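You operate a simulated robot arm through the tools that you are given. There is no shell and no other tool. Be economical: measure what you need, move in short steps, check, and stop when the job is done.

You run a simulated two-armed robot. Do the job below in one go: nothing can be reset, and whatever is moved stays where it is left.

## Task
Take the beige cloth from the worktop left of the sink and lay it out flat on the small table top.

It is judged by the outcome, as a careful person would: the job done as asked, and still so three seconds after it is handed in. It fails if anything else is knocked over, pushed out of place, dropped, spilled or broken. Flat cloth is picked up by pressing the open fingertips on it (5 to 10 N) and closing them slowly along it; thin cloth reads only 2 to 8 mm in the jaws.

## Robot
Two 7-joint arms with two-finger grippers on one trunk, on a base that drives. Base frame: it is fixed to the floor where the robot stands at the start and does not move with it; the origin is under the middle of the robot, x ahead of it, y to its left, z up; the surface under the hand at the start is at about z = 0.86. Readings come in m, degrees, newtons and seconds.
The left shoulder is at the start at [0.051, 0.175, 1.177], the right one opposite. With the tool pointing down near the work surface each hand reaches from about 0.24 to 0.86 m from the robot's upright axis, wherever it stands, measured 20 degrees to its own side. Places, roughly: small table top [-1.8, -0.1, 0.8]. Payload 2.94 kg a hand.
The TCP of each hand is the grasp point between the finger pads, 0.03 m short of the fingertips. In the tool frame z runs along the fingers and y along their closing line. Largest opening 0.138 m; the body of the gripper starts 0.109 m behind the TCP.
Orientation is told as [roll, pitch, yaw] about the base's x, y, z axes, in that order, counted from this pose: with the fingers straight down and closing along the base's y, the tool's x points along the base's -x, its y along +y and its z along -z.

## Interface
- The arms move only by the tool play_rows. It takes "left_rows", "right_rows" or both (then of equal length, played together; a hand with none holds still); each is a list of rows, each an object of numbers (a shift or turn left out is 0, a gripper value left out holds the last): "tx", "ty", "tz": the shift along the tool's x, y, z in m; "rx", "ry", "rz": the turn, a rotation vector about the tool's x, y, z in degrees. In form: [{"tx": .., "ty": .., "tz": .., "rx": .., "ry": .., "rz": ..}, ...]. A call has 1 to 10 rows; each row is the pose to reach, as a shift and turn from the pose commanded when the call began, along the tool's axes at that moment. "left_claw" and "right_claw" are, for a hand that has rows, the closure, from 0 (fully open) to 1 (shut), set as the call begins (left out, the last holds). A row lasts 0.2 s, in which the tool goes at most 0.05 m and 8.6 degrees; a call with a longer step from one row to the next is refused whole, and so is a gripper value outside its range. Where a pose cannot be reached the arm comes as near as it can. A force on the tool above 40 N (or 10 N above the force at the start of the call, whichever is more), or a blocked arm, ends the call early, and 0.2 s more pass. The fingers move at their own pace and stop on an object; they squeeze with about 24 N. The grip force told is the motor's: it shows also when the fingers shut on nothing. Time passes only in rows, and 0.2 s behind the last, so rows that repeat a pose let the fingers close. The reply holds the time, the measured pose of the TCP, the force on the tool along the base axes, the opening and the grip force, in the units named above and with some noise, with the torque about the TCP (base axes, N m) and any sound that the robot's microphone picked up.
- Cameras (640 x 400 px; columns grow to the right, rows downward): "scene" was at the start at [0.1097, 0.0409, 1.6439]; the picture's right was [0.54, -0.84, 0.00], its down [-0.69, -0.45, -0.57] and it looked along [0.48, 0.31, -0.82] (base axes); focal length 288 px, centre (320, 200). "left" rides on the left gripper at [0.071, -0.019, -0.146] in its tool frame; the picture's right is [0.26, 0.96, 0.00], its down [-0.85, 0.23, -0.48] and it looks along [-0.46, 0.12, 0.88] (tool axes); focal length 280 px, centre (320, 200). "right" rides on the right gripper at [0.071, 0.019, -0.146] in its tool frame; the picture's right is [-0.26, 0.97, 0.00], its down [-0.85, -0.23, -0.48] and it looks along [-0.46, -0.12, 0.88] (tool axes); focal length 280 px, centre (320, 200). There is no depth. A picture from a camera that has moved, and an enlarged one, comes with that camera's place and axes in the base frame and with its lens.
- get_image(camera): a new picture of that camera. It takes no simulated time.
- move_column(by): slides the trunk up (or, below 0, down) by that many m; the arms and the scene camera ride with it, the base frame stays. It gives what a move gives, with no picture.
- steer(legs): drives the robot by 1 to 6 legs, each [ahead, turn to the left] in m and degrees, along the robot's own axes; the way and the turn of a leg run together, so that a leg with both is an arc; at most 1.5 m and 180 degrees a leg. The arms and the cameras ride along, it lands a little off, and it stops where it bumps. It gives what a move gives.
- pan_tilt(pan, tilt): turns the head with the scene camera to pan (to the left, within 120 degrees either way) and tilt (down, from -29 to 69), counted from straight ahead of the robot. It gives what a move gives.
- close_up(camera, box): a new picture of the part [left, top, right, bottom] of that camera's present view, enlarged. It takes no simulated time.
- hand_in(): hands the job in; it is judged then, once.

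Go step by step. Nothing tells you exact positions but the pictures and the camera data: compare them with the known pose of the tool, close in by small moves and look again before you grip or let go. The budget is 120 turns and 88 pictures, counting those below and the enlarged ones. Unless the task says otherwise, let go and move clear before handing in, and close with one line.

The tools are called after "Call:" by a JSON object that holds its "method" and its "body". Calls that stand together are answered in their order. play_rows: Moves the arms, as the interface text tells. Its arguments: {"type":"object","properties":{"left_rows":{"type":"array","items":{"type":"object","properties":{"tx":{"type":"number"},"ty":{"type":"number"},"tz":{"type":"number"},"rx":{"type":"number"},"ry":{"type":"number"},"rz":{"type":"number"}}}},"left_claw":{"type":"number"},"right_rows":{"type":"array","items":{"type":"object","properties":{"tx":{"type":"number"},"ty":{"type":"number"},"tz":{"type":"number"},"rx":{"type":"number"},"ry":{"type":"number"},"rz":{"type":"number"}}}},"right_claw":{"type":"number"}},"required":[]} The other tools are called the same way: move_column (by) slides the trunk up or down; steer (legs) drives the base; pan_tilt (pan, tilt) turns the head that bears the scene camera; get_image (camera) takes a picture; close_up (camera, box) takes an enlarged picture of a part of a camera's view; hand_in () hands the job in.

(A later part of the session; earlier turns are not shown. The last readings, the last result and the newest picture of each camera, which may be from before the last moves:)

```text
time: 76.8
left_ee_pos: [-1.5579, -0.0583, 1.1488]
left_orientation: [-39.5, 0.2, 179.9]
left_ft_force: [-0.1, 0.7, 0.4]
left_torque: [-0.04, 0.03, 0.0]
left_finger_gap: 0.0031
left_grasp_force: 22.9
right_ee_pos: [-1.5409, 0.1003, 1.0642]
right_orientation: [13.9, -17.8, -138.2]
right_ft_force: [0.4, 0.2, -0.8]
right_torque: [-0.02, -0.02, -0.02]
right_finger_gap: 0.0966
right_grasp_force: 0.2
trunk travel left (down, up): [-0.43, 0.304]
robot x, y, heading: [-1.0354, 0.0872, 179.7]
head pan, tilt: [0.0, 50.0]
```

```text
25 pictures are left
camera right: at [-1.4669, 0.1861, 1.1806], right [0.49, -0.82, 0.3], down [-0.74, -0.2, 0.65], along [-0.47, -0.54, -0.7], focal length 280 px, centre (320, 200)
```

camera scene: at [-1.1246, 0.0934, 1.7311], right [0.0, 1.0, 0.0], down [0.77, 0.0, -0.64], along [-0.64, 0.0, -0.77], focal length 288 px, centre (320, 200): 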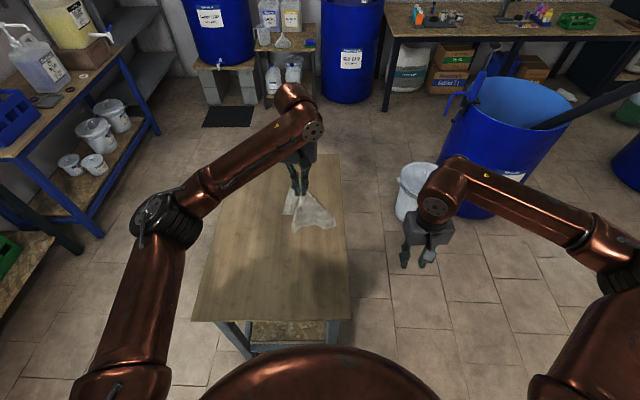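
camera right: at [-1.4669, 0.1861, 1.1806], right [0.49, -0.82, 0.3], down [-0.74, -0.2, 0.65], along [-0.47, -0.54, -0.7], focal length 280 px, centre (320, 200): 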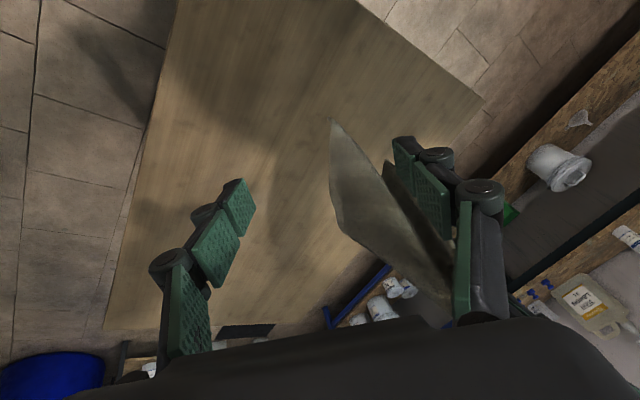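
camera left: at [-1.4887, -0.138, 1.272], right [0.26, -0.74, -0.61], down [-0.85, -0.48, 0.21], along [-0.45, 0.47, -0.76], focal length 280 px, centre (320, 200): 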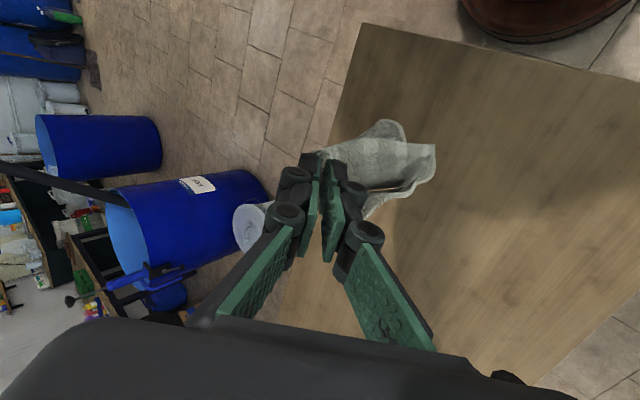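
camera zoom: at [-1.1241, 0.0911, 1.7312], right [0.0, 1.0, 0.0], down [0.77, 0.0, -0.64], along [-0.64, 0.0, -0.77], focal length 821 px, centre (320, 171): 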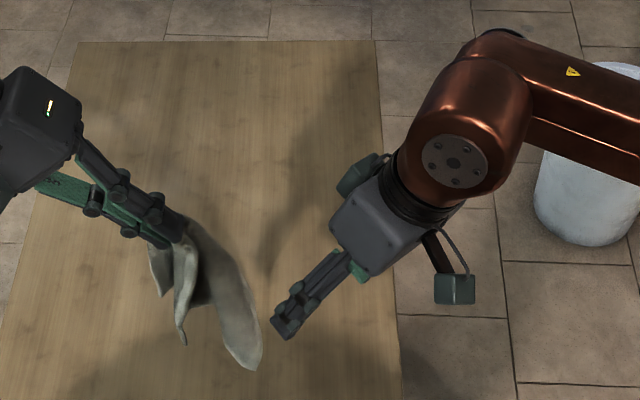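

Both cameras agree: the tip is at (-1.538, 0.018, 0.90), and the sheet lies between the open jaws. I'll slide the jaws along it to about 2.5 cm above the tip.

Call:
{"method": "play_rows", "body": {"right_rows": [{"ty": 0.01}, {"ty": 0.0186, "tz": 0.01}, {"ty": 0.0186, "tx": -0.003, "tz": 0.03}, {"ty": 0.0186, "tx": -0.006, "tz": 0.05}, {"ty": 0.0186, "tx": -0.009, "tz": 0.075}, {"ty": 0.0186, "tx": -0.012, "tz": 0.1}, {"ty": 0.0186, "tx": -0.015, "tz": 0.125}, {"ty": 0.0186, "tx": -0.0174, "tz": 0.145}, {"ty": 0.0186, "tx": -0.0174, "tz": 0.16}, {"ty": 0.0186, "tx": -0.0174, "tz": 0.16}]}}

Call:
{"method": "get_image", "body": {"camera": "right"}}

Call:
{"method": "close_up", "body": {"camera": "scene", "box": [250, 180, 370, 280]}}

```text
time: 79.0
left_ee_pos: [-1.5596, -0.0577, 1.1479]
left_orientation: [-39.7, 0.3, 180.0]
left_ft_force: [-0.3, 0.5, 0.0]
left_torque: [0.0, -0.03, -0.01]
left_finger_gap: 0.0036
left_grasp_force: 24.2
right_ee_pos: [-1.5494, 0.0141, 0.9255]
right_orientation: [13.8, -17.7, -138.1]
right_ft_force: [-0.5, 1.2, 0.5]
right_torque: [0.0, -0.01, -0.01]
right_finger_gap: 0.0966
right_grasp_force: 0.1
trunk travel left (down, up): [-0.43, 0.304]
robot x, y, heading: [-1.0327, 0.0921, 179.7]
head pan, tilt: [0.0, 50.0]
```

```text
24 pictures are left
camera right: at [-1.4763, 0.1002, 1.0418], right [0.49, -0.82, 0.3], down [-0.74, -0.2, 0.65], along [-0.47, -0.54, -0.7], focal length 280 px, centre (320, 200)
```

right: 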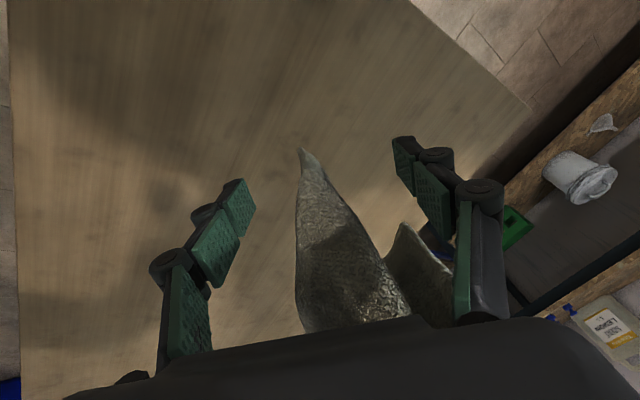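

```text
4.00 times, centred on (310, 230) of scene
camera zoom: at [-1.1241, 0.0903, 1.7312], right [0.0, 1.0, 0.0], down [0.77, 0.0, -0.64], along [-0.64, 0.0, -0.77], focal length 1150 px, centre (360, 80)
```

zoom: 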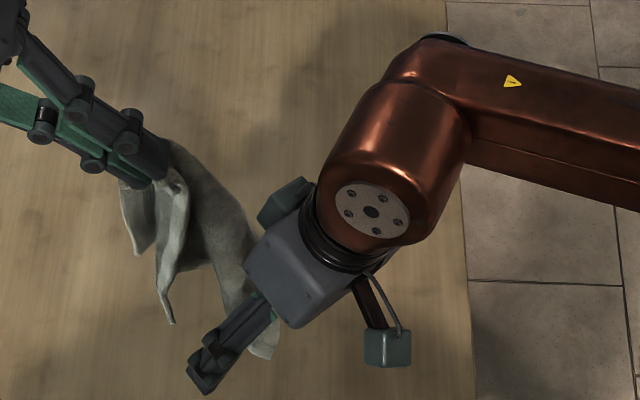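

The tip sits centrally between the jaws, with the TCP point on the cloth. Closing now.

Call:
{"method": "play_rows", "body": {"right_rows": [{"tz": 0}, {"tz": 0}, {"tz": 0}, {"tz": 0}, {"tz": 0}, {"tz": 0}, {"tz": 0}, {"tz": 0}], "right_claw": 1}}

Call:
{"method": "get_image", "body": {"camera": "right"}}

```text
time: 80.8
left_ee_pos: [-1.5605, -0.0574, 1.1483]
left_orientation: [-39.7, 0.3, 179.9]
left_ft_force: [-0.7, 0.7, -0.2]
left_torque: [0.03, 0.03, 0.04]
left_finger_gap: 0.0033
left_grasp_force: 23.4
right_ee_pos: [-1.5502, 0.0124, 0.9251]
right_orientation: [13.9, -17.9, -138.2]
right_ft_force: [-0.2, 0.0, 0.4]
right_torque: [-0.02, -0.01, -0.02]
right_finger_gap: 0.0031
right_grasp_force: 23.8
trunk travel left (down, up): [-0.43, 0.304]
robot x, y, heading: [-1.0335, 0.0879, 179.8]
head pan, tilt: [0.0, 50.0]
```

```text
22 pictures are left
camera right: at [-1.4763, 0.1001, 1.0421], right [0.49, -0.82, 0.3], down [-0.74, -0.2, 0.65], along [-0.47, -0.54, -0.7], focal length 280 px, centre (320, 200)
```

right: 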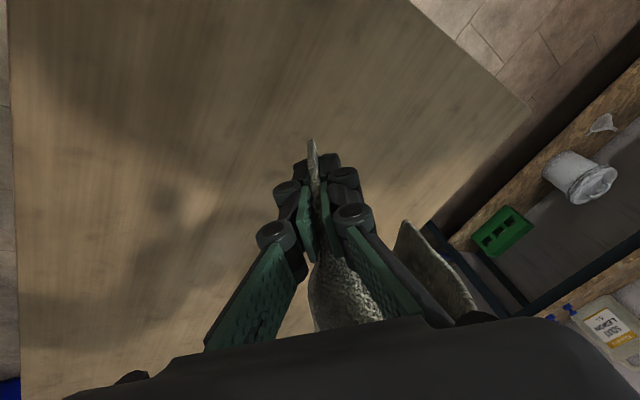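

Gripped (3.1 mm). I'll swing the right hand up and to the right so the edge comes level between the two hands.

Call:
{"method": "play_rows", "body": {"right_rows": [{"tz": -0.02, "ty": -0.003}, {"tz": -0.045, "ty": -0.007}, {"tz": -0.07, "ty": -0.012}, {"tz": -0.095, "ty": -0.016}, {"tz": -0.12, "ty": -0.02, "tx": 0.004}, {"tz": -0.145, "ty": -0.025, "tx": 0.006}, {"tz": -0.17, "ty": -0.029, "tx": 0.007}, {"tz": -0.19, "ty": -0.033, "tx": 0.007}, {"tz": -0.2, "ty": -0.034, "tx": 0.007}, {"tz": -0.2, "ty": -0.034, "tx": 0.007}]}}

Call:
{"method": "get_image", "body": {"camera": "scene"}}

```text
time: 83.0
left_ee_pos: [-1.5584, -0.0579, 1.1479]
left_orientation: [-39.8, 0.4, 179.9]
left_ft_force: [0.1, 0.9, 0.6]
left_torque: [0.01, 0.0, 0.01]
left_finger_gap: 0.0034
left_grasp_force: 23.7
right_ee_pos: [-1.5548, 0.1171, 1.1009]
right_orientation: [13.9, -17.8, -138.2]
right_ft_force: [0.6, 0.1, -0.3]
right_torque: [-0.01, -0.03, 0.0]
right_finger_gap: 0.0032
right_grasp_force: 24.3
trunk travel left (down, up): [-0.43, 0.304]
robot x, y, heading: [-1.037, 0.0893, 179.7]
head pan, tilt: [0.0, 50.0]
```

```text
21 pictures are left
camera scene: at [-1.1244, 0.0904, 1.7311], right [0.0, 1.0, 0.0], down [0.77, 0.0, -0.64], along [-0.64, 0.0, -0.77], focal length 288 px, centre (320, 200)
```

scene: 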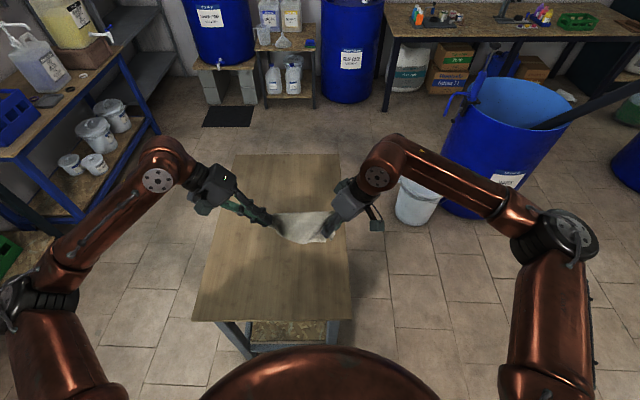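

Excellent — the cloth hangs between both hands. I'll look closer.

Call:
{"method": "close_up", "body": {"camera": "scene", "box": [240, 170, 370, 270]}}

Call:
{"method": "get_image", "body": {"camera": "right"}}

```text
4.00 times, centred on (305, 220) of scene
camera zoom: at [-1.1244, 0.0904, 1.7311], right [0.0, 1.0, 0.0], down [0.77, 0.0, -0.64], along [-0.64, 0.0, -0.77], focal length 1150 px, centre (380, 120)
```

zoom: 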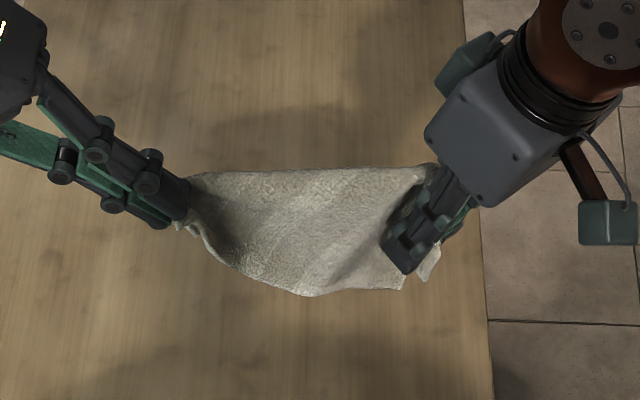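

```text
19 pictures are left
camera right: at [-1.4819, 0.2036, 1.218], right [0.49, -0.82, 0.3], down [-0.74, -0.2, 0.65], along [-0.47, -0.54, -0.7], focal length 280 px, centre (320, 200)
```

right: 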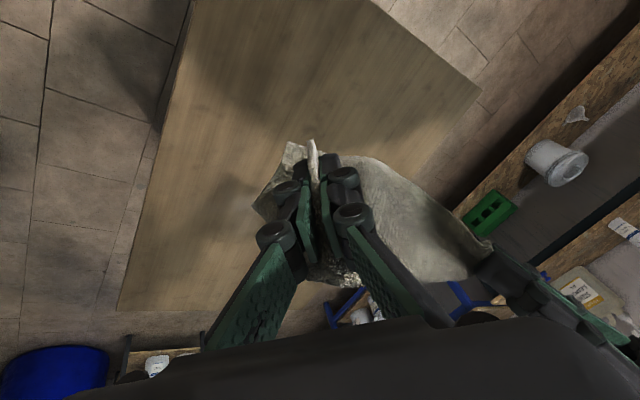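

The edge is level and the sheet hangs below it as wanted. I'll straighten both hands about their fingertips.

Call:
{"method": "play_rows", "body": {"left_rows": [{"rx": -4.5, "ty": -0.002, "tz": 0.001}, {"rx": -9, "ty": -0.004, "tz": 0.0015}, {"rx": -13.5, "ty": -0.006, "tz": 0.002}, {"rx": -18, "ty": -0.008, "tz": 0.003}, {"rx": -22.5, "ty": -0.01, "tz": 0.004}, {"rx": -27, "ty": -0.012, "tz": 0.005}, {"rx": -31.5, "ty": -0.015, "tz": 0.006}, {"rx": -36, "ty": -0.017, "tz": 0.0065}, {"rx": -40, "ty": -0.019, "tz": 0.007}, {"rx": -40, "ty": -0.019, "tz": 0.007}], "right_rows": [{"rx": 2, "ry": 1.9}, {"rx": 4, "ry": 3.8, "tz": -0.005}, {"rx": 6, "ry": 5.7, "tz": -0.01}, {"rx": 8, "ry": 7.6, "tz": -0.02}, {"rx": 10, "ry": 9.5, "tz": -0.03}, {"rx": 12, "ry": 11.3, "tz": -0.035}, {"rx": 14, "ry": 13.2, "tz": -0.04}, {"rx": 16, "ry": 15, "tz": -0.045}, {"rx": 18, "ry": 17, "tz": -0.05}, {"rx": 18, "ry": 17, "tz": -0.05}]}}

Call:
{"method": "close_up", "body": {"camera": "scene", "box": [240, 170, 370, 270]}}

```text
time: 85.2
left_ee_pos: [-1.5589, -0.0391, 1.1543]
left_orientation: [0.5, 0.3, 179.9]
left_ft_force: [-0.5, 0.1, -0.4]
left_torque: [0.04, -0.02, -0.04]
left_finger_gap: 0.0046
left_grasp_force: 25.6
right_ee_pos: [-1.5536, 0.136, 1.1465]
right_orientation: [-4.5, -0.8, -136.9]
right_ft_force: [-0.5, -0.1, -0.2]
right_torque: [-0.03, -0.07, 0.03]
right_finger_gap: 0.0034
right_grasp_force: 24.3
trunk travel left (down, up): [-0.43, 0.304]
robot x, y, heading: [-1.0365, 0.0876, 179.8]
head pan, tilt: [0.0, 50.0]
```

```text
4.00 times, centred on (305, 220) of scene
camera zoom: at [-1.1243, 0.0902, 1.7311], right [0.0, 1.0, 0.0], down [0.77, 0.0, -0.64], along [-0.64, 0.0, -0.77], focal length 1150 px, centre (380, 120)
```

zoom: 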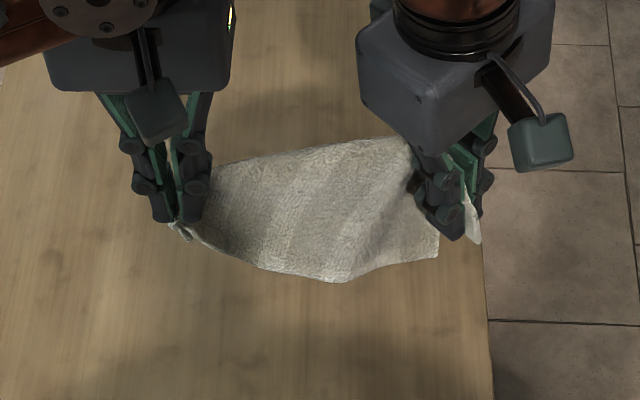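

I want to check the sheet's shape from the hands' side before laying.

Call:
{"method": "get_image", "body": {"camera": "left"}}

Call:
{"method": "get_image", "body": {"camera": "right"}}

```text
17 pictures are left
camera left: at [-1.4886, -0.0195, 1.3002], right [0.26, -0.97, 0.01], down [-0.85, -0.23, 0.47], along [-0.46, -0.13, -0.88], focal length 280 px, centre (320, 200)
```

left: 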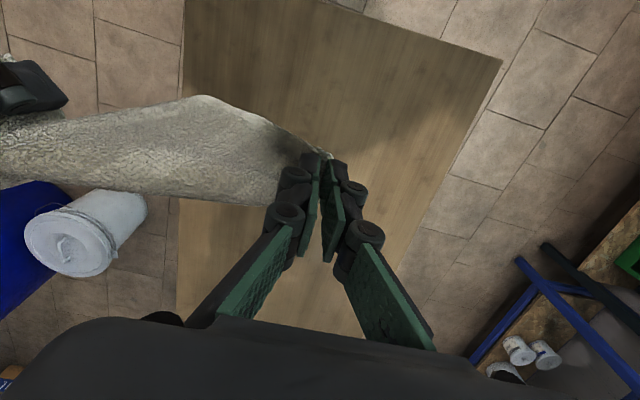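

```text
16 pictures are left
camera right: at [-1.4782, 0.1638, 1.2887], right [0.47, -0.88, -0.07], down [-0.75, -0.44, 0.5], along [-0.48, -0.18, -0.86], focal length 280 px, centre (320, 200)
```

right: 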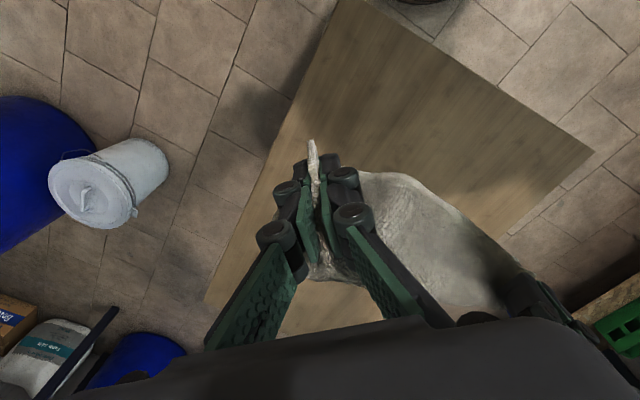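

The held edge bows forward, i.e. it's slack. I'll spread the hands gently until it pulls taut.

Call:
{"method": "play_rows", "body": {"left_rows": [{"ty": 0.004}, {"ty": 0.008}, {"ty": 0.012}, {"ty": 0.016}, {"ty": 0.02}, {"ty": 0.02}]}}

Call:
{"method": "play_rows", "body": {"left_rows": [{"ty": 0.003}, {"ty": 0.006}, {"ty": 0.009}, {"ty": 0.012}, {"ty": 0.015}, {"ty": 0.015}]}}

Call:
{"method": "close_up", "body": {"camera": "scene", "box": [240, 170, 370, 270]}}

```text
time: 86.6
left_ee_pos: [-1.5589, -0.0573, 1.1545]
left_orientation: [0.3, 0.3, 179.9]
left_ft_force: [-0.2, 1.0, -0.3]
left_torque: [0.06, 0.01, 0.01]
left_finger_gap: 0.0039
left_grasp_force: 23.4
right_ee_pos: [-1.5542, 0.1368, 1.1471]
right_orientation: [-4.5, -0.9, -136.8]
right_ft_force: [-0.9, -0.8, -0.5]
right_torque: [-0.02, -0.04, 0.02]
right_finger_gap: 0.003
right_grasp_force: 23.8
trunk travel left (down, up): [-0.43, 0.304]
robot x, y, heading: [-1.0346, 0.0861, 179.9]
head pan, tilt: [0.0, 50.0]
```

```text
time: 88.0
left_ee_pos: [-1.5593, -0.0731, 1.1554]
left_orientation: [0.3, 0.4, 180.0]
left_ft_force: [-0.2, 2.6, 1.0]
left_torque: [0.12, 0.0, -0.02]
left_finger_gap: 0.0032
left_grasp_force: 24.8
right_ee_pos: [-1.5535, 0.1365, 1.1471]
right_orientation: [-4.5, -0.9, -136.8]
right_ft_force: [-0.1, -1.6, -0.3]
right_torque: [0.05, -0.06, 0.0]
right_finger_gap: 0.0031
right_grasp_force: 24.1
trunk travel left (down, up): [-0.43, 0.304]
robot x, y, heading: [-1.0362, 0.0903, 179.7]
head pan, tilt: [0.0, 50.0]
```

```text
4.00 times, centred on (305, 220) of scene
camera zoom: at [-1.1244, 0.0905, 1.7311], right [0.0, 1.0, 0.0], down [0.77, 0.0, -0.64], along [-0.64, 0.0, -0.77], focal length 1150 px, centre (380, 120)
```

zoom: 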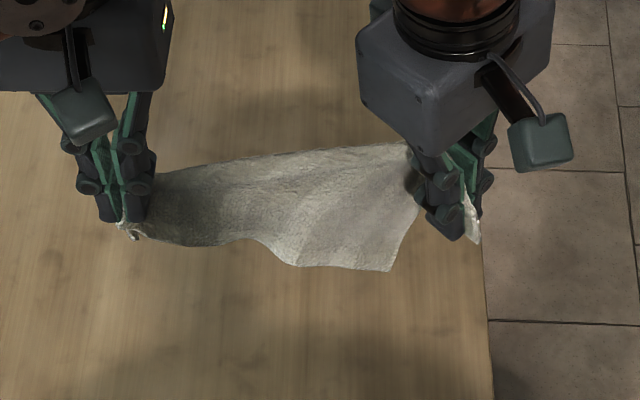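

Now taut at about 2 N with the sheet hanging below. I'll lower the trunk by 12 cm and shift both hands back and left over the table's near part.

Call:
{"method": "move_column", "body": {"by": -0.12}}

Call:
{"method": "play_rows", "body": {"left_rows": [{"tx": 0.008, "ty": 0.005}, {"tx": 0.018, "ty": 0.011}, {"tx": 0.028, "ty": 0.017}, {"tx": 0.038, "ty": 0.023}, {"tx": 0.048, "ty": 0.029}, {"tx": 0.058, "ty": 0.035}, {"tx": 0.068, "ty": 0.041}, {"tx": 0.078, "ty": 0.047}, {"tx": 0.085, "ty": 0.05}, {"tx": 0.085, "ty": 0.05}], "right_rows": [{"tx": 0.0024, "ty": 0.0091}, {"tx": 0.0056, "ty": 0.0203}, {"tx": 0.0088, "ty": 0.0315}, {"tx": 0.0121, "ty": 0.0427}, {"tx": 0.0153, "ty": 0.0539}, {"tx": 0.0185, "ty": 0.0651}, {"tx": 0.0217, "ty": 0.0763}, {"tx": 0.025, "ty": 0.0875}, {"tx": 0.028, "ty": 0.0945}, {"tx": 0.028, "ty": 0.0945}]}}

Call:
{"method": "get_image", "body": {"camera": "scene"}}

```text
time: 89.5
left_ee_pos: [-1.5575, -0.0732, 1.0358]
left_orientation: [0.3, 0.2, 179.9]
left_ft_force: [0.8, 2.5, 1.6]
left_torque: [0.1, 0.05, -0.03]
left_finger_gap: 0.0036
left_grasp_force: 24.1
right_ee_pos: [-1.5524, 0.1361, 1.0271]
right_orientation: [-4.5, -0.9, -136.8]
right_ft_force: [0.3, -1.8, 0.3]
right_torque: [0.06, -0.03, 0.0]
right_finger_gap: 0.0032
right_grasp_force: 24.3
trunk travel left (down, up): [-0.31, 0.424]
robot x, y, heading: [-1.0355, 0.0886, 179.8]
head pan, tilt: [0.0, 50.0]
```

```text
time: 91.7
left_ee_pos: [-1.4736, -0.1237, 1.0355]
left_orientation: [0.2, 0.4, 179.9]
left_ft_force: [0.1, 2.3, 0.8]
left_torque: [0.08, -0.01, -0.04]
left_finger_gap: 0.0035
left_grasp_force: 24.6
right_ee_pos: [-1.4677, 0.0863, 1.0188]
right_orientation: [-4.5, -0.9, -136.8]
right_ft_force: [0.1, -2.3, 0.0]
right_torque: [0.05, -0.09, 0.02]
right_finger_gap: 0.0029
right_grasp_force: 24.3
trunk travel left (down, up): [-0.31, 0.424]
robot x, y, heading: [-1.0358, 0.0877, 179.7]
head pan, tilt: [0.0, 50.0]
```

```text
14 pictures are left
camera scene: at [-1.1804, 0.0905, 1.6102], right [0.0, 1.0, 0.0], down [0.77, 0.0, -0.64], along [-0.64, 0.0, -0.77], focal length 288 px, centre (320, 200)
```

scene: 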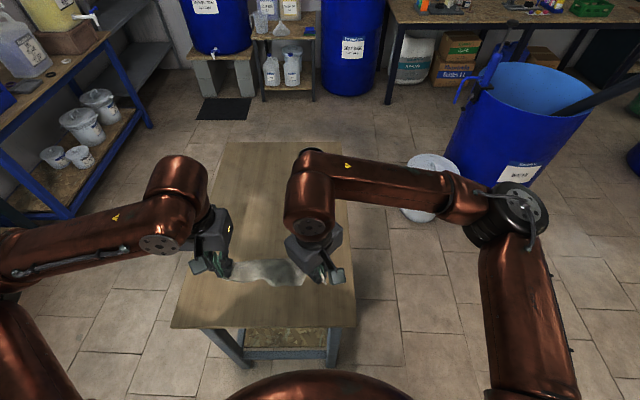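

Everything is positioned over the near part of the table. Now lower to hem contact and lay forward, as in the first unrolling.

Call:
{"method": "play_rows", "body": {"left_rows": [{"tz": 0.02}, {"tz": 0.04}, {"tz": 0.055}, {"tx": -0.01, "tz": 0.062}, {"tx": -0.03, "tz": 0.067}, {"tx": -0.05, "tz": 0.075}, {"tx": -0.07, "tz": 0.085}, {"tx": -0.09, "tz": 0.097}, {"tx": -0.108, "tz": 0.111}, {"tx": -0.124, "tz": 0.127}], "right_rows": [{"ty": 0.001, "tz": 0.015}, {"ty": 0.002, "tz": 0.03}, {"ty": 0.003, "tz": 0.04}, {"tx": -0.007, "ty": -0.003, "tz": 0.0455}, {"tx": -0.0215, "ty": -0.0166, "tz": 0.0517}, {"tx": -0.036, "ty": -0.0297, "tz": 0.0609}, {"tx": -0.0508, "ty": -0.0426, "tz": 0.0721}, {"tx": -0.0654, "ty": -0.0553, "tz": 0.0853}, {"tx": -0.0785, "ty": -0.0666, "tz": 0.1004}, {"tx": -0.0901, "ty": -0.0763, "tz": 0.1174}]}}

Call:
{"method": "get_image", "body": {"camera": "left"}}

```text
time: 93.9
left_ee_pos: [-1.5992, -0.1249, 0.9085]
left_orientation: [0.3, 0.4, 179.8]
left_ft_force: [0.4, 2.4, 0.9]
left_torque: [0.1, -0.05, -0.05]
left_finger_gap: 0.0032
left_grasp_force: 23.9
right_ee_pos: [-1.5953, 0.086, 0.9079]
right_orientation: [-4.4, -0.8, -136.8]
right_ft_force: [-0.2, -2.4, -0.9]
right_torque: [0.12, -0.08, 0.0]
right_finger_gap: 0.0029
right_grasp_force: 24.4
trunk travel left (down, up): [-0.31, 0.424]
robot x, y, heading: [-1.0361, 0.0889, 179.8]
head pan, tilt: [0.0, 50.0]
```

```text
13 pictures are left
camera left: at [-1.5286, -0.1052, 1.053], right [0.26, -0.97, 0.01], down [-0.85, -0.23, 0.47], along [-0.45, -0.13, -0.88], focal length 280 px, centre (320, 200)
```

left: 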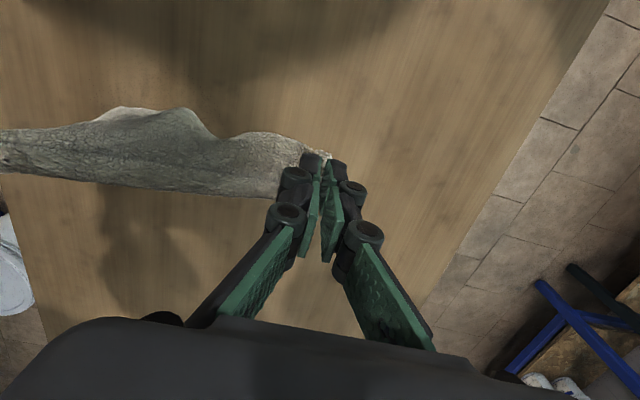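

The sheet is trailing. I'll continue forward and lower to unroll it.

Call:
{"method": "play_rows", "body": {"left_rows": [{"tx": -0.015, "tz": 0.01}, {"tx": -0.03, "tz": 0.02}, {"tx": -0.045, "tz": 0.03}, {"tx": -0.06, "tz": 0.038}, {"tx": -0.075, "tz": 0.043}, {"tx": -0.09, "tz": 0.046}, {"tx": -0.105, "tz": 0.048}, {"tx": -0.12, "tz": 0.048}, {"tx": -0.13, "tz": 0.048}, {"tx": -0.13, "tz": 0.048}], "right_rows": [{"tx": -0.0109, "ty": -0.0095, "tz": 0.0109}, {"tx": -0.0219, "ty": -0.019, "tz": 0.0218}, {"tx": -0.0328, "ty": -0.0285, "tz": 0.0327}, {"tx": -0.0437, "ty": -0.0381, "tz": 0.0416}, {"tx": -0.0547, "ty": -0.048, "tz": 0.0475}, {"tx": -0.0657, "ty": -0.0581, "tz": 0.0514}, {"tx": -0.0768, "ty": -0.0682, "tz": 0.0544}, {"tx": -0.0878, "ty": -0.0785, "tz": 0.0553}, {"tx": -0.0952, "ty": -0.0853, "tz": 0.0559}, {"tx": -0.0952, "ty": -0.0853, "tz": 0.0559}]}}

Call:
{"method": "get_image", "body": {"camera": "left"}}

Call:
{"method": "close_up", "body": {"camera": "scene", "box": [190, 160, 370, 290]}}

```text
time: 96.1
left_ee_pos: [-1.7286, -0.1228, 0.8603]
left_orientation: [0.4, 0.3, 180.0]
left_ft_force: [0.5, 3.8, 0.8]
left_torque: [0.15, -0.01, -0.04]
left_finger_gap: 0.0035
left_grasp_force: 23.8
right_ee_pos: [-1.7, 0.0854, 0.8623]
right_orientation: [-4.3, -0.8, -136.8]
right_ft_force: [-0.4, -3.3, -0.8]
right_torque: [0.1, -0.04, 0.01]
right_finger_gap: 0.0031
right_grasp_force: 24.6
right hand out of reach, approached as far as the arm can: row 8, 9, 10
trunk travel left (down, up): [-0.31, 0.424]
robot x, y, heading: [-1.0332, 0.0867, 180.2]
head pan, tilt: [0.0, 50.0]
```

```text
12 pictures are left
camera left: at [-1.6574, -0.1048, 1.0056], right [0.26, -0.97, 0.01], down [-0.85, -0.23, 0.47], along [-0.46, -0.13, -0.88], focal length 280 px, centre (320, 200)
```

left: 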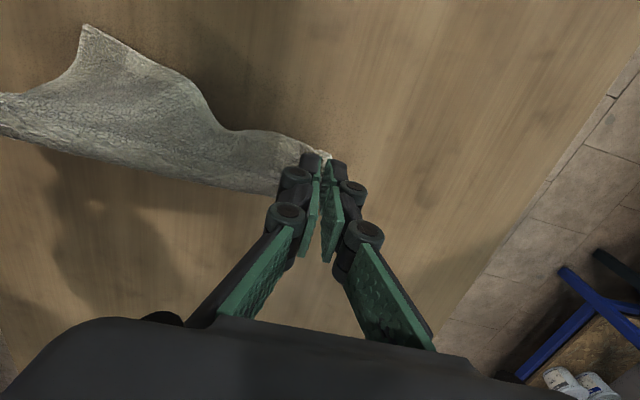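

```text
3.08 times, centred on (280, 225) of scene
camera zoom: at [-1.1803, 0.0903, 1.6103], right [0.0, 1.0, 0.0], down [0.77, 0.0, -0.64], along [-0.64, 0.0, -0.77], focal length 884 px, centre (443, 123)
```

zoom: 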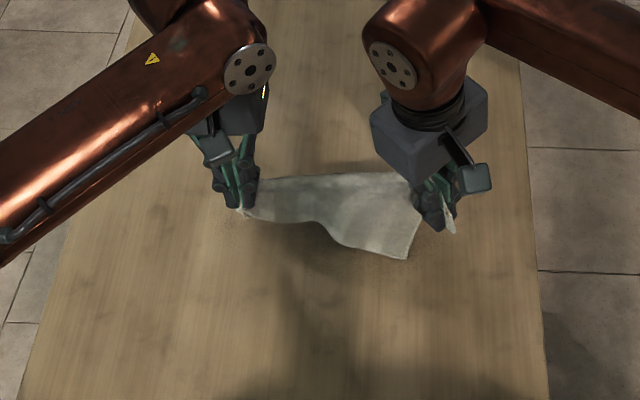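

The sheet bulges forward of the grips with the rest folded back under it. Pulling the held edge back toward the robot should peel that fold open and lay the sheet out ahead of the hands.

Call:
{"method": "play_rows", "body": {"left_rows": [{"tx": 0.01, "tz": -0.02}, {"tx": 0.03, "tz": -0.035}, {"tx": 0.05, "tz": -0.04}, {"tx": 0.07, "tz": -0.04}, {"tx": 0.09, "tz": -0.04}, {"tx": 0.11, "tz": -0.035}, {"tx": 0.13, "tz": -0.03}, {"tx": 0.15, "tz": -0.02}, {"tx": 0.17, "tz": -0.01}, {"tx": 0.19, "tz": 0}], "right_rows": [{"tx": 0.0071, "ty": 0.0053, "tz": -0.0206}, {"tx": 0.0217, "ty": 0.0178, "tz": -0.0368}, {"tx": 0.0364, "ty": 0.0311, "tz": -0.043}, {"tx": 0.0511, "ty": 0.0448, "tz": -0.0442}, {"tx": 0.0658, "ty": 0.0585, "tz": -0.0455}, {"tx": 0.0806, "ty": 0.0727, "tz": -0.0417}, {"tx": 0.0954, "ty": 0.0868, "tz": -0.038}, {"tx": 0.1102, "ty": 0.1013, "tz": -0.0292}, {"tx": 0.125, "ty": 0.1158, "tz": -0.0205}, {"tx": 0.1398, "ty": 0.1303, "tz": -0.0118}]}}

Call:
{"method": "get_image", "body": {"camera": "scene"}}

```text
time: 98.3
left_ee_pos: [-1.5373, -0.122, 0.8601]
left_orientation: [0.3, 0.2, 180.0]
left_ft_force: [-0.1, 2.8, 1.2]
left_torque: [0.11, -0.01, -0.03]
left_finger_gap: 0.0032
left_grasp_force: 24.5
right_ee_pos: [-1.5098, 0.0854, 0.8621]
right_orientation: [-4.5, -0.9, -136.8]
right_ft_force: [-1.2, -1.3, -1.7]
right_torque: [0.08, -0.05, 0.02]
right_finger_gap: 0.0031
right_grasp_force: 23.7
trunk travel left (down, up): [-0.31, 0.424]
robot x, y, heading: [-1.0387, 0.0884, 179.7]
head pan, tilt: [0.0, 50.0]
```

```text
10 pictures are left
camera scene: at [-1.1799, 0.0903, 1.6103], right [0.0, 1.0, 0.0], down [0.77, 0.0, -0.64], along [-0.64, 0.0, -0.77], focal length 288 px, centre (320, 200)
```

scene: 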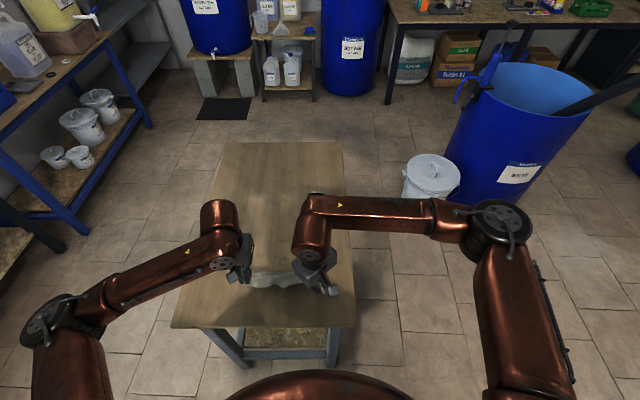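

Call:
{"method": "close_up", "body": {"camera": "scene", "box": [220, 230, 350, 320]}}

```text
4.44 times, centred on (285, 275) of scene
camera zoom: at [-1.1799, 0.0903, 1.6103], right [0.0, 1.0, 0.0], down [0.77, 0.0, -0.64], along [-0.64, 0.0, -0.77], focal length 1278 px, centre (476, -133)
```

zoom: 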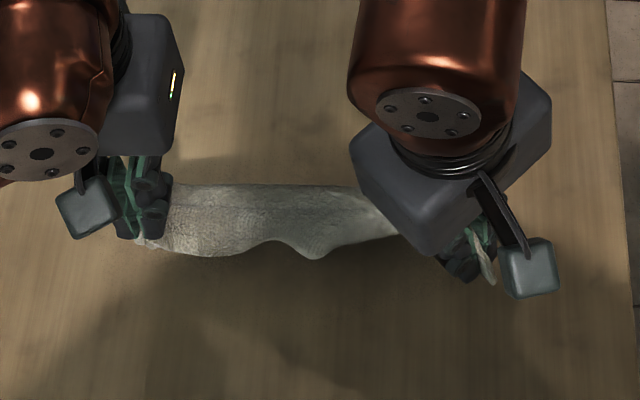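

The bunch slid back as a whole, and it's now in the same state as before my first successful unrolling: a belly forward of the grips with the hem beneath. I'll repeat that move: forward, low and steady.

Call:
{"method": "play_rows", "body": {"left_rows": [{"tx": -0.01, "tz": -0.005}, {"tx": -0.022, "tz": -0.008}, {"tx": -0.034, "tz": -0.008}, {"tx": -0.046, "tz": -0.008}, {"tx": -0.058, "tz": -0.008}, {"tx": -0.07, "tz": -0.008}, {"tx": -0.082, "tz": -0.008}, {"tx": -0.094, "tz": -0.008}, {"tx": -0.106, "tz": -0.008}, {"tx": -0.118, "tz": -0.008}], "right_rows": [{"tx": -0.0103, "ty": -0.0096, "tz": -0.004}, {"tx": -0.0213, "ty": -0.0199, "tz": -0.0062}, {"tx": -0.0324, "ty": -0.0302, "tz": -0.0053}, {"tx": -0.0427, "ty": -0.0398, "tz": -0.0044}, {"tx": -0.053, "ty": -0.0494, "tz": -0.0035}, {"tx": -0.0633, "ty": -0.059, "tz": -0.0027}, {"tx": -0.0736, "ty": -0.0686, "tz": -0.0018}, {"tx": -0.0839, "ty": -0.0782, "tz": -0.0009}, {"tx": -0.0942, "ty": -0.0878, "tz": -0.0001}, {"tx": -0.1045, "ty": -0.0974, "tz": 0.0008}]}}

Call:
{"method": "get_image", "body": {"camera": "left"}}

```text
time: 100.5
left_ee_pos: [-1.657, -0.1237, 0.868]
left_orientation: [0.4, 0.3, 179.9]
left_ft_force: [-1.1, 2.5, 1.1]
left_torque: [0.05, 0.0, -0.01]
left_finger_gap: 0.0034
left_grasp_force: 24.1
right_ee_pos: [-1.6532, 0.0847, 0.8697]
right_orientation: [-4.5, -0.8, -136.8]
right_ft_force: [0.2, -1.2, -0.4]
right_torque: [0.05, -0.1, 0.02]
right_finger_gap: 0.0032
right_grasp_force: 23.8
trunk travel left (down, up): [-0.31, 0.424]
robot x, y, heading: [-1.0318, 0.0869, 179.8]
head pan, tilt: [0.0, 50.0]
```

```text
8 pictures are left
camera left: at [-1.5862, -0.1039, 1.0125], right [0.26, -0.97, 0.01], down [-0.85, -0.23, 0.47], along [-0.45, -0.13, -0.88], focal length 280 px, centre (320, 200)
```

left: 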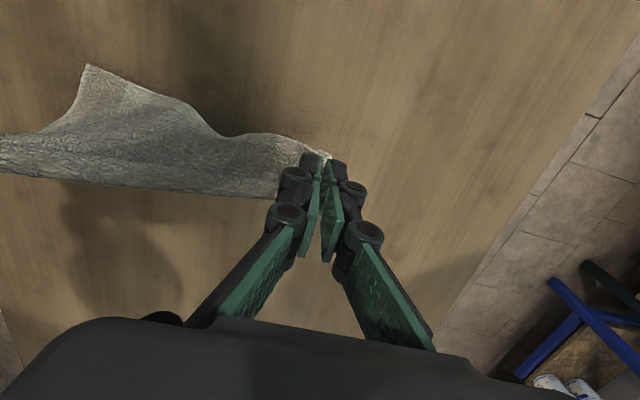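

I now believe the right hand holds the opposite corner (the diagonal), since the taut span is too long for the edge; the neighbouring corner lies on the near side at about (-1.634, 0.042). I'll set the cloth down, let go with the right hand, and re-pinch that corner.

Call:
{"method": "play_rows", "body": {"left_rows": [{"tz": 0.01}, {"tz": 0.02}, {"tz": 0.025}, {"tz": 0.025}], "right_rows": [{"tz": 0.01}, {"tz": 0.02}, {"tz": 0.025}, {"tz": 0.025}]}}

Call:
{"method": "play_rows", "body": {"right_rows": [{"tz": 0}, {"tz": 0}, {"tz": 0}, {"tz": -0.02}, {"tz": -0.05}, {"tz": -0.08}, {"tz": -0.1, "tx": 0.02}, {"tz": -0.11, "tx": 0.05}, {"tz": -0.12, "tx": 0.08}, {"tz": -0.12, "tx": 0.1}], "right_claw": 0.75}}

Call:
{"method": "get_image", "body": {"camera": "left"}}

```text
time: 101.5
left_ee_pos: [-1.6561, -0.1233, 0.8424]
left_orientation: [0.4, 0.3, 179.9]
left_ft_force: [0.4, 2.4, 0.5]
left_torque: [0.12, -0.02, 0.0]
left_finger_gap: 0.0031
left_grasp_force: 23.0
right_ee_pos: [-1.6518, 0.0868, 0.8455]
right_orientation: [-4.5, -0.9, -136.7]
right_ft_force: [0.6, -2.2, -1.1]
right_torque: [0.08, -0.02, 0.02]
right_finger_gap: 0.003
right_grasp_force: 24.0
trunk travel left (down, up): [-0.31, 0.424]
robot x, y, heading: [-1.039, 0.0902, 179.9]
head pan, tilt: [0.0, 50.0]
```

```text
time: 103.7
left_ee_pos: [-1.6541, -0.1228, 0.8431]
left_orientation: [0.4, 0.3, 179.8]
left_ft_force: [-1.3, 1.0, 0.4]
left_torque: [-0.01, 0.03, 0.01]
left_finger_gap: 0.0032
left_grasp_force: 21.6
right_ee_pos: [-1.5726, 0.1486, 0.9642]
right_orientation: [-4.5, -0.8, -137.0]
right_ft_force: [-0.1, 0.3, 1.2]
right_torque: [-0.02, 0.01, 0.0]
right_finger_gap: 0.0348
right_grasp_force: 0.0
trunk travel left (down, up): [-0.31, 0.424]
robot x, y, heading: [-1.0337, 0.0874, 179.9]
head pan, tilt: [0.0, 50.0]
```

```text
7 pictures are left
camera left: at [-1.5844, -0.1044, 0.9885], right [0.26, -0.97, 0.01], down [-0.85, -0.23, 0.47], along [-0.46, -0.13, -0.88], focal length 280 px, centre (320, 200)
```

left: 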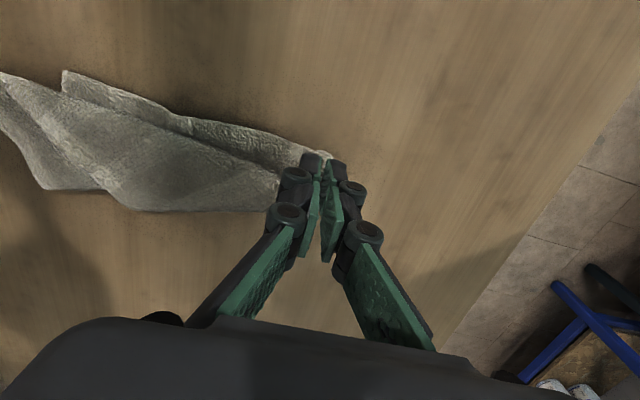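

The near-side corner with a hem running straight to the left grip now shows clearly at about (-1.634, 0.034), 0.16 m from the grip. I'll take one enlarged view to judge the layers before pinching it.

Call:
{"method": "close_up", "body": {"camera": "left", "box": [0, 40, 300, 230]}}

```text
2.11 times, centred on (150, 135) of left
camera zoom: at [-1.5844, -0.1044, 0.9885], right [0.26, -0.97, 0.01], down [-0.85, -0.23, 0.47], along [-0.46, -0.13, -0.88], focal length 590 px, centre (678, 337)
```

zoom: 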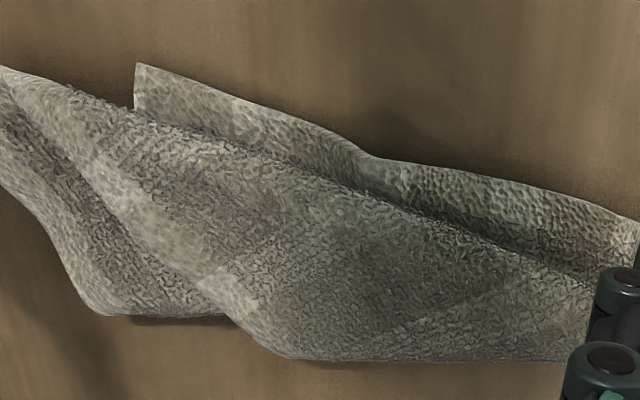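

It's a tent: a ridge runs along the diagonal from the left grip, with one corner out on the near side and the far flap tucked under. I'll pinch the near corner with the right hand, so that pulling that edge back lets the rest trail out flat. First, approach above it.

Call:
{"method": "play_rows", "body": {"left_rows": [{"rx": 3, "ty": 0.002}, {"rx": 6, "ty": 0.003}, {"rx": 9, "ty": 0.005}, {"rx": 12, "ty": 0.006}, {"rx": 15, "ty": 0.008}, {"rx": 15, "ty": 0.008}, {"rx": 15, "ty": 0.008}, {"rx": 15, "ty": 0.008}], "right_rows": [{"tx": -0.02, "ty": 0.01, "rz": 4, "rx": -1}, {"tx": -0.045, "ty": 0.02, "rz": 8, "rx": -2}, {"tx": -0.07, "ty": 0.03, "rz": 12, "rx": -3}, {"tx": -0.095, "ty": 0.04, "rz": 16, "rx": -4.5, "tz": 0.02}, {"tx": -0.12, "ty": 0.05, "rz": 20, "rx": -4.5, "tz": 0.04}, {"tx": -0.138, "ty": 0.057, "rz": 23, "rx": -4.5, "tz": 0.06}, {"tx": -0.138, "ty": 0.057, "rz": 23, "rx": -4.5, "tz": 0.08}, {"tx": -0.138, "ty": 0.057, "rz": 23, "rx": -4.5, "tz": 0.091}]}}

Call:
{"method": "get_image", "body": {"camera": "right"}}

```text
time: 105.5
left_ee_pos: [-1.6554, -0.1338, 0.8429]
left_orientation: [-14.8, 0.4, 179.9]
left_ft_force: [0.2, 0.5, -0.2]
left_torque: [-0.04, 0.0, 0.02]
left_finger_gap: 0.004
left_grasp_force: 27.1
right_ee_pos: [-1.6395, 0.0175, 0.8703]
right_orientation: [0.6, -1.7, -159.8]
right_ft_force: [-0.6, 1.0, 0.6]
right_torque: [0.01, -0.03, 0.03]
right_finger_gap: 0.0343
right_grasp_force: 0.0
trunk travel left (down, up): [-0.31, 0.424]
robot x, y, heading: [-1.0355, 0.0877, 179.9]
head pan, tilt: [0.0, 50.0]
```

```text
5 pictures are left
camera right: at [-1.5623, 0.0262, 1.0134], right [0.09, -1.0, 0.02], down [-0.86, -0.07, 0.5], along [-0.5, -0.06, -0.87], focal length 280 px, centre (320, 200)
```

right: 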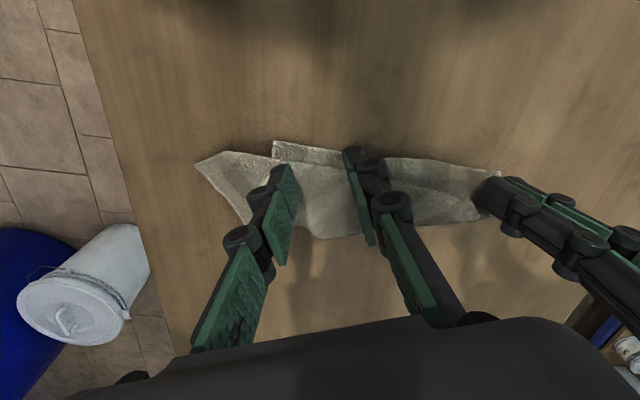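

The near corner is at (-1.634, 0.052); I'll shift 1 cm toward it and lower until contact.

Call:
{"method": "play_rows", "body": {"right_rows": [{"ty": -0.0136, "tx": -0.001}, {"ty": -0.0136, "tx": -0.001, "tz": 0.015}, {"ty": -0.0136, "tx": -0.001, "tz": 0.028}, {"ty": -0.0136, "tx": -0.001, "tz": 0.034}, {"ty": -0.0136, "tx": -0.001, "tz": 0.037}, {"ty": -0.0136, "tx": -0.001, "tz": 0.037}]}}

```text
time: 106.9
left_ee_pos: [-1.6552, -0.1322, 0.8425]
left_orientation: [-14.7, 0.4, 180.0]
left_ft_force: [0.4, 0.6, 0.3]
left_torque: [0.01, 0.02, -0.01]
left_finger_gap: 0.0035
left_grasp_force: 22.5
right_ee_pos: [-1.6465, 0.0294, 0.8342]
right_orientation: [0.6, -1.7, -159.8]
right_ft_force: [1.1, 0.0, -0.3]
right_torque: [0.01, 0.05, 0.02]
right_finger_gap: 0.0348
right_grasp_force: 0.1
trunk travel left (down, up): [-0.31, 0.424]
robot x, y, heading: [-1.0357, 0.0869, 179.7]
head pan, tilt: [0.0, 50.0]
```

Call:
{"method": "play_rows", "body": {"right_rows": [{"tz": 0.002}, {"tz": 0.003}, {"tz": 0.003}]}}

```text
time: 107.7
left_ee_pos: [-1.6562, -0.1328, 0.8439]
left_orientation: [-14.7, 0.3, 180.0]
left_ft_force: [0.4, -0.7, 0.6]
left_torque: [-0.02, 0.02, 0.01]
left_finger_gap: 0.0029
left_grasp_force: 22.3
right_ee_pos: [-1.6472, 0.0277, 0.8303]
right_orientation: [0.6, -1.7, -159.8]
right_ft_force: [0.2, 0.1, 0.0]
right_torque: [0.01, -0.01, -0.03]
right_finger_gap: 0.0347
right_grasp_force: 0.0
trunk travel left (down, up): [-0.31, 0.424]
robot x, y, heading: [-1.0395, 0.0899, 179.6]
head pan, tilt: [0.0, 50.0]
```

Call:
{"method": "play_rows", "body": {"right_rows": [{"tz": 0.0015}, {"tz": 0.0025}, {"tz": 0.0025}]}}

```text
time: 108.5
left_ee_pos: [-1.6549, -0.1328, 0.8435]
left_orientation: [-14.8, 0.3, 179.9]
left_ft_force: [-0.9, -0.3, 0.4]
left_torque: [-0.03, 0.0, 0.03]
left_finger_gap: 0.0036
left_grasp_force: 25.2
right_ee_pos: [-1.6459, 0.0297, 0.827]
right_orientation: [0.7, -1.7, -159.8]
right_ft_force: [-0.2, -0.6, 0.5]
right_torque: [-0.03, 0.02, -0.02]
right_finger_gap: 0.0346
right_grasp_force: 0.1
trunk travel left (down, up): [-0.31, 0.424]
robot x, y, heading: [-1.039, 0.0927, 179.9]
head pan, tilt: [0.0, 50.0]
```

Call:
{"method": "play_rows", "body": {"right_rows": [{"tz": 0.0015}, {"tz": 0.003}, {"tz": 0.003}]}}

```text
time: 109.3
left_ee_pos: [-1.6546, -0.1332, 0.843]
left_orientation: [-14.6, 0.4, 179.9]
left_ft_force: [0.5, 0.7, -0.8]
left_torque: [-0.01, 0.01, 0.03]
left_finger_gap: 0.0038
left_grasp_force: 23.8
right_ee_pos: [-1.6463, 0.0302, 0.8254]
right_orientation: [0.6, -1.7, -159.8]
right_ft_force: [0.4, 0.1, 0.6]
right_torque: [-0.01, 0.01, 0.0]
right_finger_gap: 0.0344
right_grasp_force: 0.2
trunk travel left (down, up): [-0.31, 0.424]
robot x, y, heading: [-1.0371, 0.0872, 179.8]
head pan, tilt: [0.0, 50.0]
```

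Not in contact yet, so I'll keep lowering.

Call:
{"method": "play_rows", "body": {"right_rows": [{"tz": 0.0015}, {"tz": 0.003}, {"tz": 0.004}, {"tz": 0.004}]}}

```text
time: 110.3
left_ee_pos: [-1.6556, -0.133, 0.844]
left_orientation: [-14.7, 0.3, 179.9]
left_ft_force: [-0.1, -0.9, 0.7]
left_torque: [-0.02, -0.01, 0.0]
left_finger_gap: 0.0033
left_grasp_force: 24.1
right_ee_pos: [-1.6456, 0.0291, 0.8214]
right_orientation: [0.6, -1.7, -159.8]
right_ft_force: [-0.3, 0.8, 1.3]
right_torque: [0.0, 0.02, 0.0]
right_finger_gap: 0.0345
right_grasp_force: 0.0
trunk travel left (down, up): [-0.31, 0.424]
robot x, y, heading: [-1.0329, 0.0865, 179.7]
head pan, tilt: [0.0, 50.0]
```

Call:
{"method": "play_rows", "body": {"right_rows": [{"tz": 0.001}, {"tz": 0.002}, {"tz": 0.002}]}}

```text
time: 111.1
left_ee_pos: [-1.6552, -0.1329, 0.8435]
left_orientation: [-14.7, 0.3, 179.9]
left_ft_force: [0.1, 0.7, -0.3]
left_torque: [0.02, -0.04, -0.02]
left_finger_gap: 0.0035
left_grasp_force: 24.4
right_ee_pos: [-1.6464, 0.0291, 0.8185]
right_orientation: [0.6, -1.7, -159.7]
right_ft_force: [-0.8, 0.3, 1.2]
right_torque: [0.0, 0.05, 0.01]
right_finger_gap: 0.0342
right_grasp_force: 0.0
trunk travel left (down, up): [-0.31, 0.424]
robot x, y, heading: [-1.0354, 0.0888, 180.0]
head pan, tilt: [0.0, 50.0]
```

The table is evidently a bit lower than estimated (≈0.785). I'll continue down.

Call:
{"method": "play_rows", "body": {"right_rows": [{"tz": 0.0015}, {"tz": 0.003}, {"tz": 0.003}]}}

Call:
{"method": "play_rows", "body": {"right_rows": [{"tz": 0.001}, {"tz": 0.002}, {"tz": 0.002}]}}

```text
time: 111.9
left_ee_pos: [-1.6557, -0.1334, 0.8435]
left_orientation: [-14.6, 0.3, 179.9]
left_ft_force: [0.1, 0.1, -1.0]
left_torque: [0.02, -0.03, 0.0]
left_finger_gap: 0.0032
left_grasp_force: 24.3
right_ee_pos: [-1.6473, 0.0297, 0.8167]
right_orientation: [0.6, -1.7, -159.7]
right_ft_force: [-0.4, 1.1, 7.8]
right_torque: [0.17, 0.04, 0.01]
right_finger_gap: 0.034
right_grasp_force: 0.1
trunk travel left (down, up): [-0.31, 0.424]
robot x, y, heading: [-1.0379, 0.0908, 179.7]
head pan, tilt: [0.0, 50.0]
```

```text
time: 112.7
left_ee_pos: [-1.6531, -0.1318, 0.8443]
left_orientation: [-14.6, 0.2, 179.8]
left_ft_force: [-0.6, -0.2, -1.0]
left_torque: [0.02, -0.04, 0.02]
left_finger_gap: 0.0035
left_grasp_force: 23.5
right_ee_pos: [-1.6465, 0.0303, 0.8146]
right_orientation: [0.6, -1.8, -159.8]
right_ft_force: [-1.3, 1.3, 16.1]
right_torque: [0.38, 0.3, -0.03]
right_finger_gap: 0.0353
right_grasp_force: 1.0
trunk travel left (down, up): [-0.31, 0.424]
robot x, y, heading: [-1.0333, 0.088, 179.9]
head pan, tilt: [0.0, 50.0]
```

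Contact at 16 N; the table surface is at about 0.786. Closing in steps now.

Call:
{"method": "play_rows", "body": {"right_rows": [{"tz": 0}, {"tz": 0}], "right_claw": 0.82}}

Call:
{"method": "play_rows", "body": {"right_rows": [{"tz": 0}, {"tz": 0}], "right_claw": 0.88}}

```text
time: 113.3
left_ee_pos: [-1.6548, -0.1323, 0.844]
left_orientation: [-14.7, 0.3, 179.8]
left_ft_force: [0.0, -0.3, 0.4]
left_torque: [-0.05, -0.04, 0.0]
left_finger_gap: 0.0031
left_grasp_force: 24.7
right_ee_pos: [-1.6459, 0.0284, 0.8147]
right_orientation: [0.6, -1.8, -159.8]
right_ft_force: [-2.6, 2.6, 18.1]
right_torque: [0.34, 0.32, -0.01]
right_finger_gap: 0.0253
right_grasp_force: 0.7
trunk travel left (down, up): [-0.31, 0.424]
robot x, y, heading: [-1.0319, 0.0878, 180.0]
head pan, tilt: [0.0, 50.0]
```

```text
time: 113.9
left_ee_pos: [-1.6541, -0.1328, 0.8444]
left_orientation: [-14.6, 0.2, 179.9]
left_ft_force: [0.3, 0.1, -0.4]
left_torque: [0.01, 0.01, 0.01]
left_finger_gap: 0.0036
left_grasp_force: 24.7
right_ee_pos: [-1.6463, 0.0301, 0.8155]
right_orientation: [0.6, -1.7, -159.8]
right_ft_force: [-1.6, 3.1, 15.5]
right_torque: [0.24, 0.26, -0.03]
right_finger_gap: 0.0165
right_grasp_force: 0.2
trunk travel left (down, up): [-0.31, 0.424]
robot x, y, heading: [-1.0369, 0.0883, 179.9]
head pan, tilt: [0.0, 50.0]
```

Call:
{"method": "play_rows", "body": {"right_rows": [{"tz": -0.0005}, {"tz": -0.0005}], "right_claw": 0.94}}

Call:
{"method": "play_rows", "body": {"right_rows": [{"tz": 0}, {"tz": 0}, {"tz": 0}, {"tz": 0}], "right_claw": 1}}

```text
time: 114.5
left_ee_pos: [-1.6545, -0.1322, 0.8447]
left_orientation: [-14.6, 0.4, 179.9]
left_ft_force: [-0.2, 0.2, -0.4]
left_torque: [-0.02, 0.01, -0.04]
left_finger_gap: 0.0031
left_grasp_force: 23.6
right_ee_pos: [-1.6458, 0.0283, 0.814]
right_orientation: [0.6, -1.6, -159.7]
right_ft_force: [0.2, 2.1, 9.7]
right_torque: [0.12, 0.08, -0.07]
right_finger_gap: 0.0092
right_grasp_force: 0.3
trunk travel left (down, up): [-0.31, 0.424]
robot x, y, heading: [-1.0364, 0.0883, 179.5]
head pan, tilt: [0.0, 50.0]
```

```text
time: 115.5
left_ee_pos: [-1.654, -0.1316, 0.8446]
left_orientation: [-14.7, 0.2, 179.8]
left_ft_force: [0.3, 0.1, 0.2]
left_torque: [-0.01, -0.01, -0.02]
left_finger_gap: 0.0034
left_grasp_force: 24.3
right_ee_pos: [-1.6465, 0.0302, 0.8145]
right_orientation: [0.6, -1.8, -159.8]
right_ft_force: [0.7, 1.3, 5.9]
right_torque: [0.03, 0.02, 0.02]
right_finger_gap: 0.0035
right_grasp_force: 24.0
trunk travel left (down, up): [-0.31, 0.424]
robot x, y, heading: [-1.0366, 0.0881, 180.0]
head pan, tilt: [0.0, 50.0]
```

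Holding (3.5 mm). Now both hands hold adjacent corners; I'll lift so that gravity lets the tucked parts drop free, then check.

Call:
{"method": "play_rows", "body": {"left_rows": [{"ty": -0.0026, "tz": -0.0097}, {"ty": -0.0065, "tz": -0.024}, {"ty": -0.0117, "tz": -0.0435}, {"ty": -0.0181, "tz": -0.0676}, {"ty": -0.0246, "tz": -0.0918}, {"ty": -0.0311, "tz": -0.116}, {"ty": -0.0389, "tz": -0.145}, {"ty": -0.0466, "tz": -0.174}, {"ty": -0.0531, "tz": -0.198}, {"ty": -0.057, "tz": -0.2125}], "right_rows": [{"tz": -0.015}, {"tz": -0.035}, {"tz": -0.06}, {"tz": -0.09}, {"tz": -0.12}, {"tz": -0.145}, {"tz": -0.175}, {"tz": -0.205}, {"tz": -0.23}, {"tz": -0.245}]}}

Call:
{"method": "close_up", "body": {"camera": "scene", "box": [210, 130, 370, 260]}}

```text
time: 117.7
left_ee_pos: [-1.6557, -0.1305, 1.0623]
left_orientation: [-14.7, 0.3, 180.0]
left_ft_force: [-0.3, 0.3, 0.1]
left_torque: [0.03, 0.0, 0.01]
left_finger_gap: 0.0035
left_grasp_force: 25.0
right_ee_pos: [-1.6391, 0.0345, 1.0604]
right_orientation: [0.5, -1.8, -159.9]
right_ft_force: [0.3, -0.7, 0.5]
right_torque: [-0.02, 0.01, 0.05]
right_finger_gap: 0.0035
right_grasp_force: 24.3
trunk travel left (down, up): [-0.31, 0.424]
robot x, y, heading: [-1.0382, 0.0879, 179.8]
head pan, tilt: [0.0, 50.0]
```

```text
3.08 times, centred on (290, 195) of scene
camera zoom: at [-1.1799, 0.0903, 1.6103], right [0.0, 1.0, 0.0], down [0.77, 0.0, -0.64], along [-0.64, 0.0, -0.77], focal length 884 px, centre (412, 215)
```

zoom: 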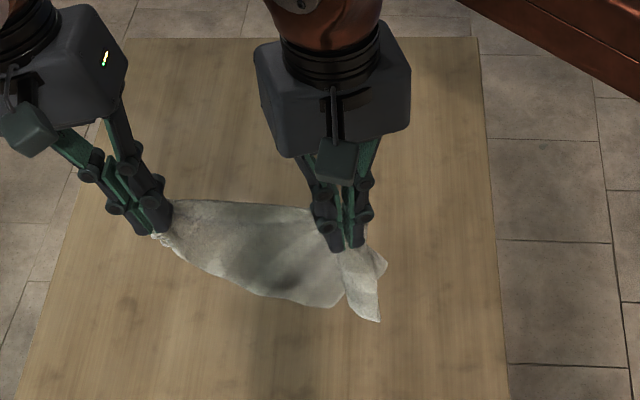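

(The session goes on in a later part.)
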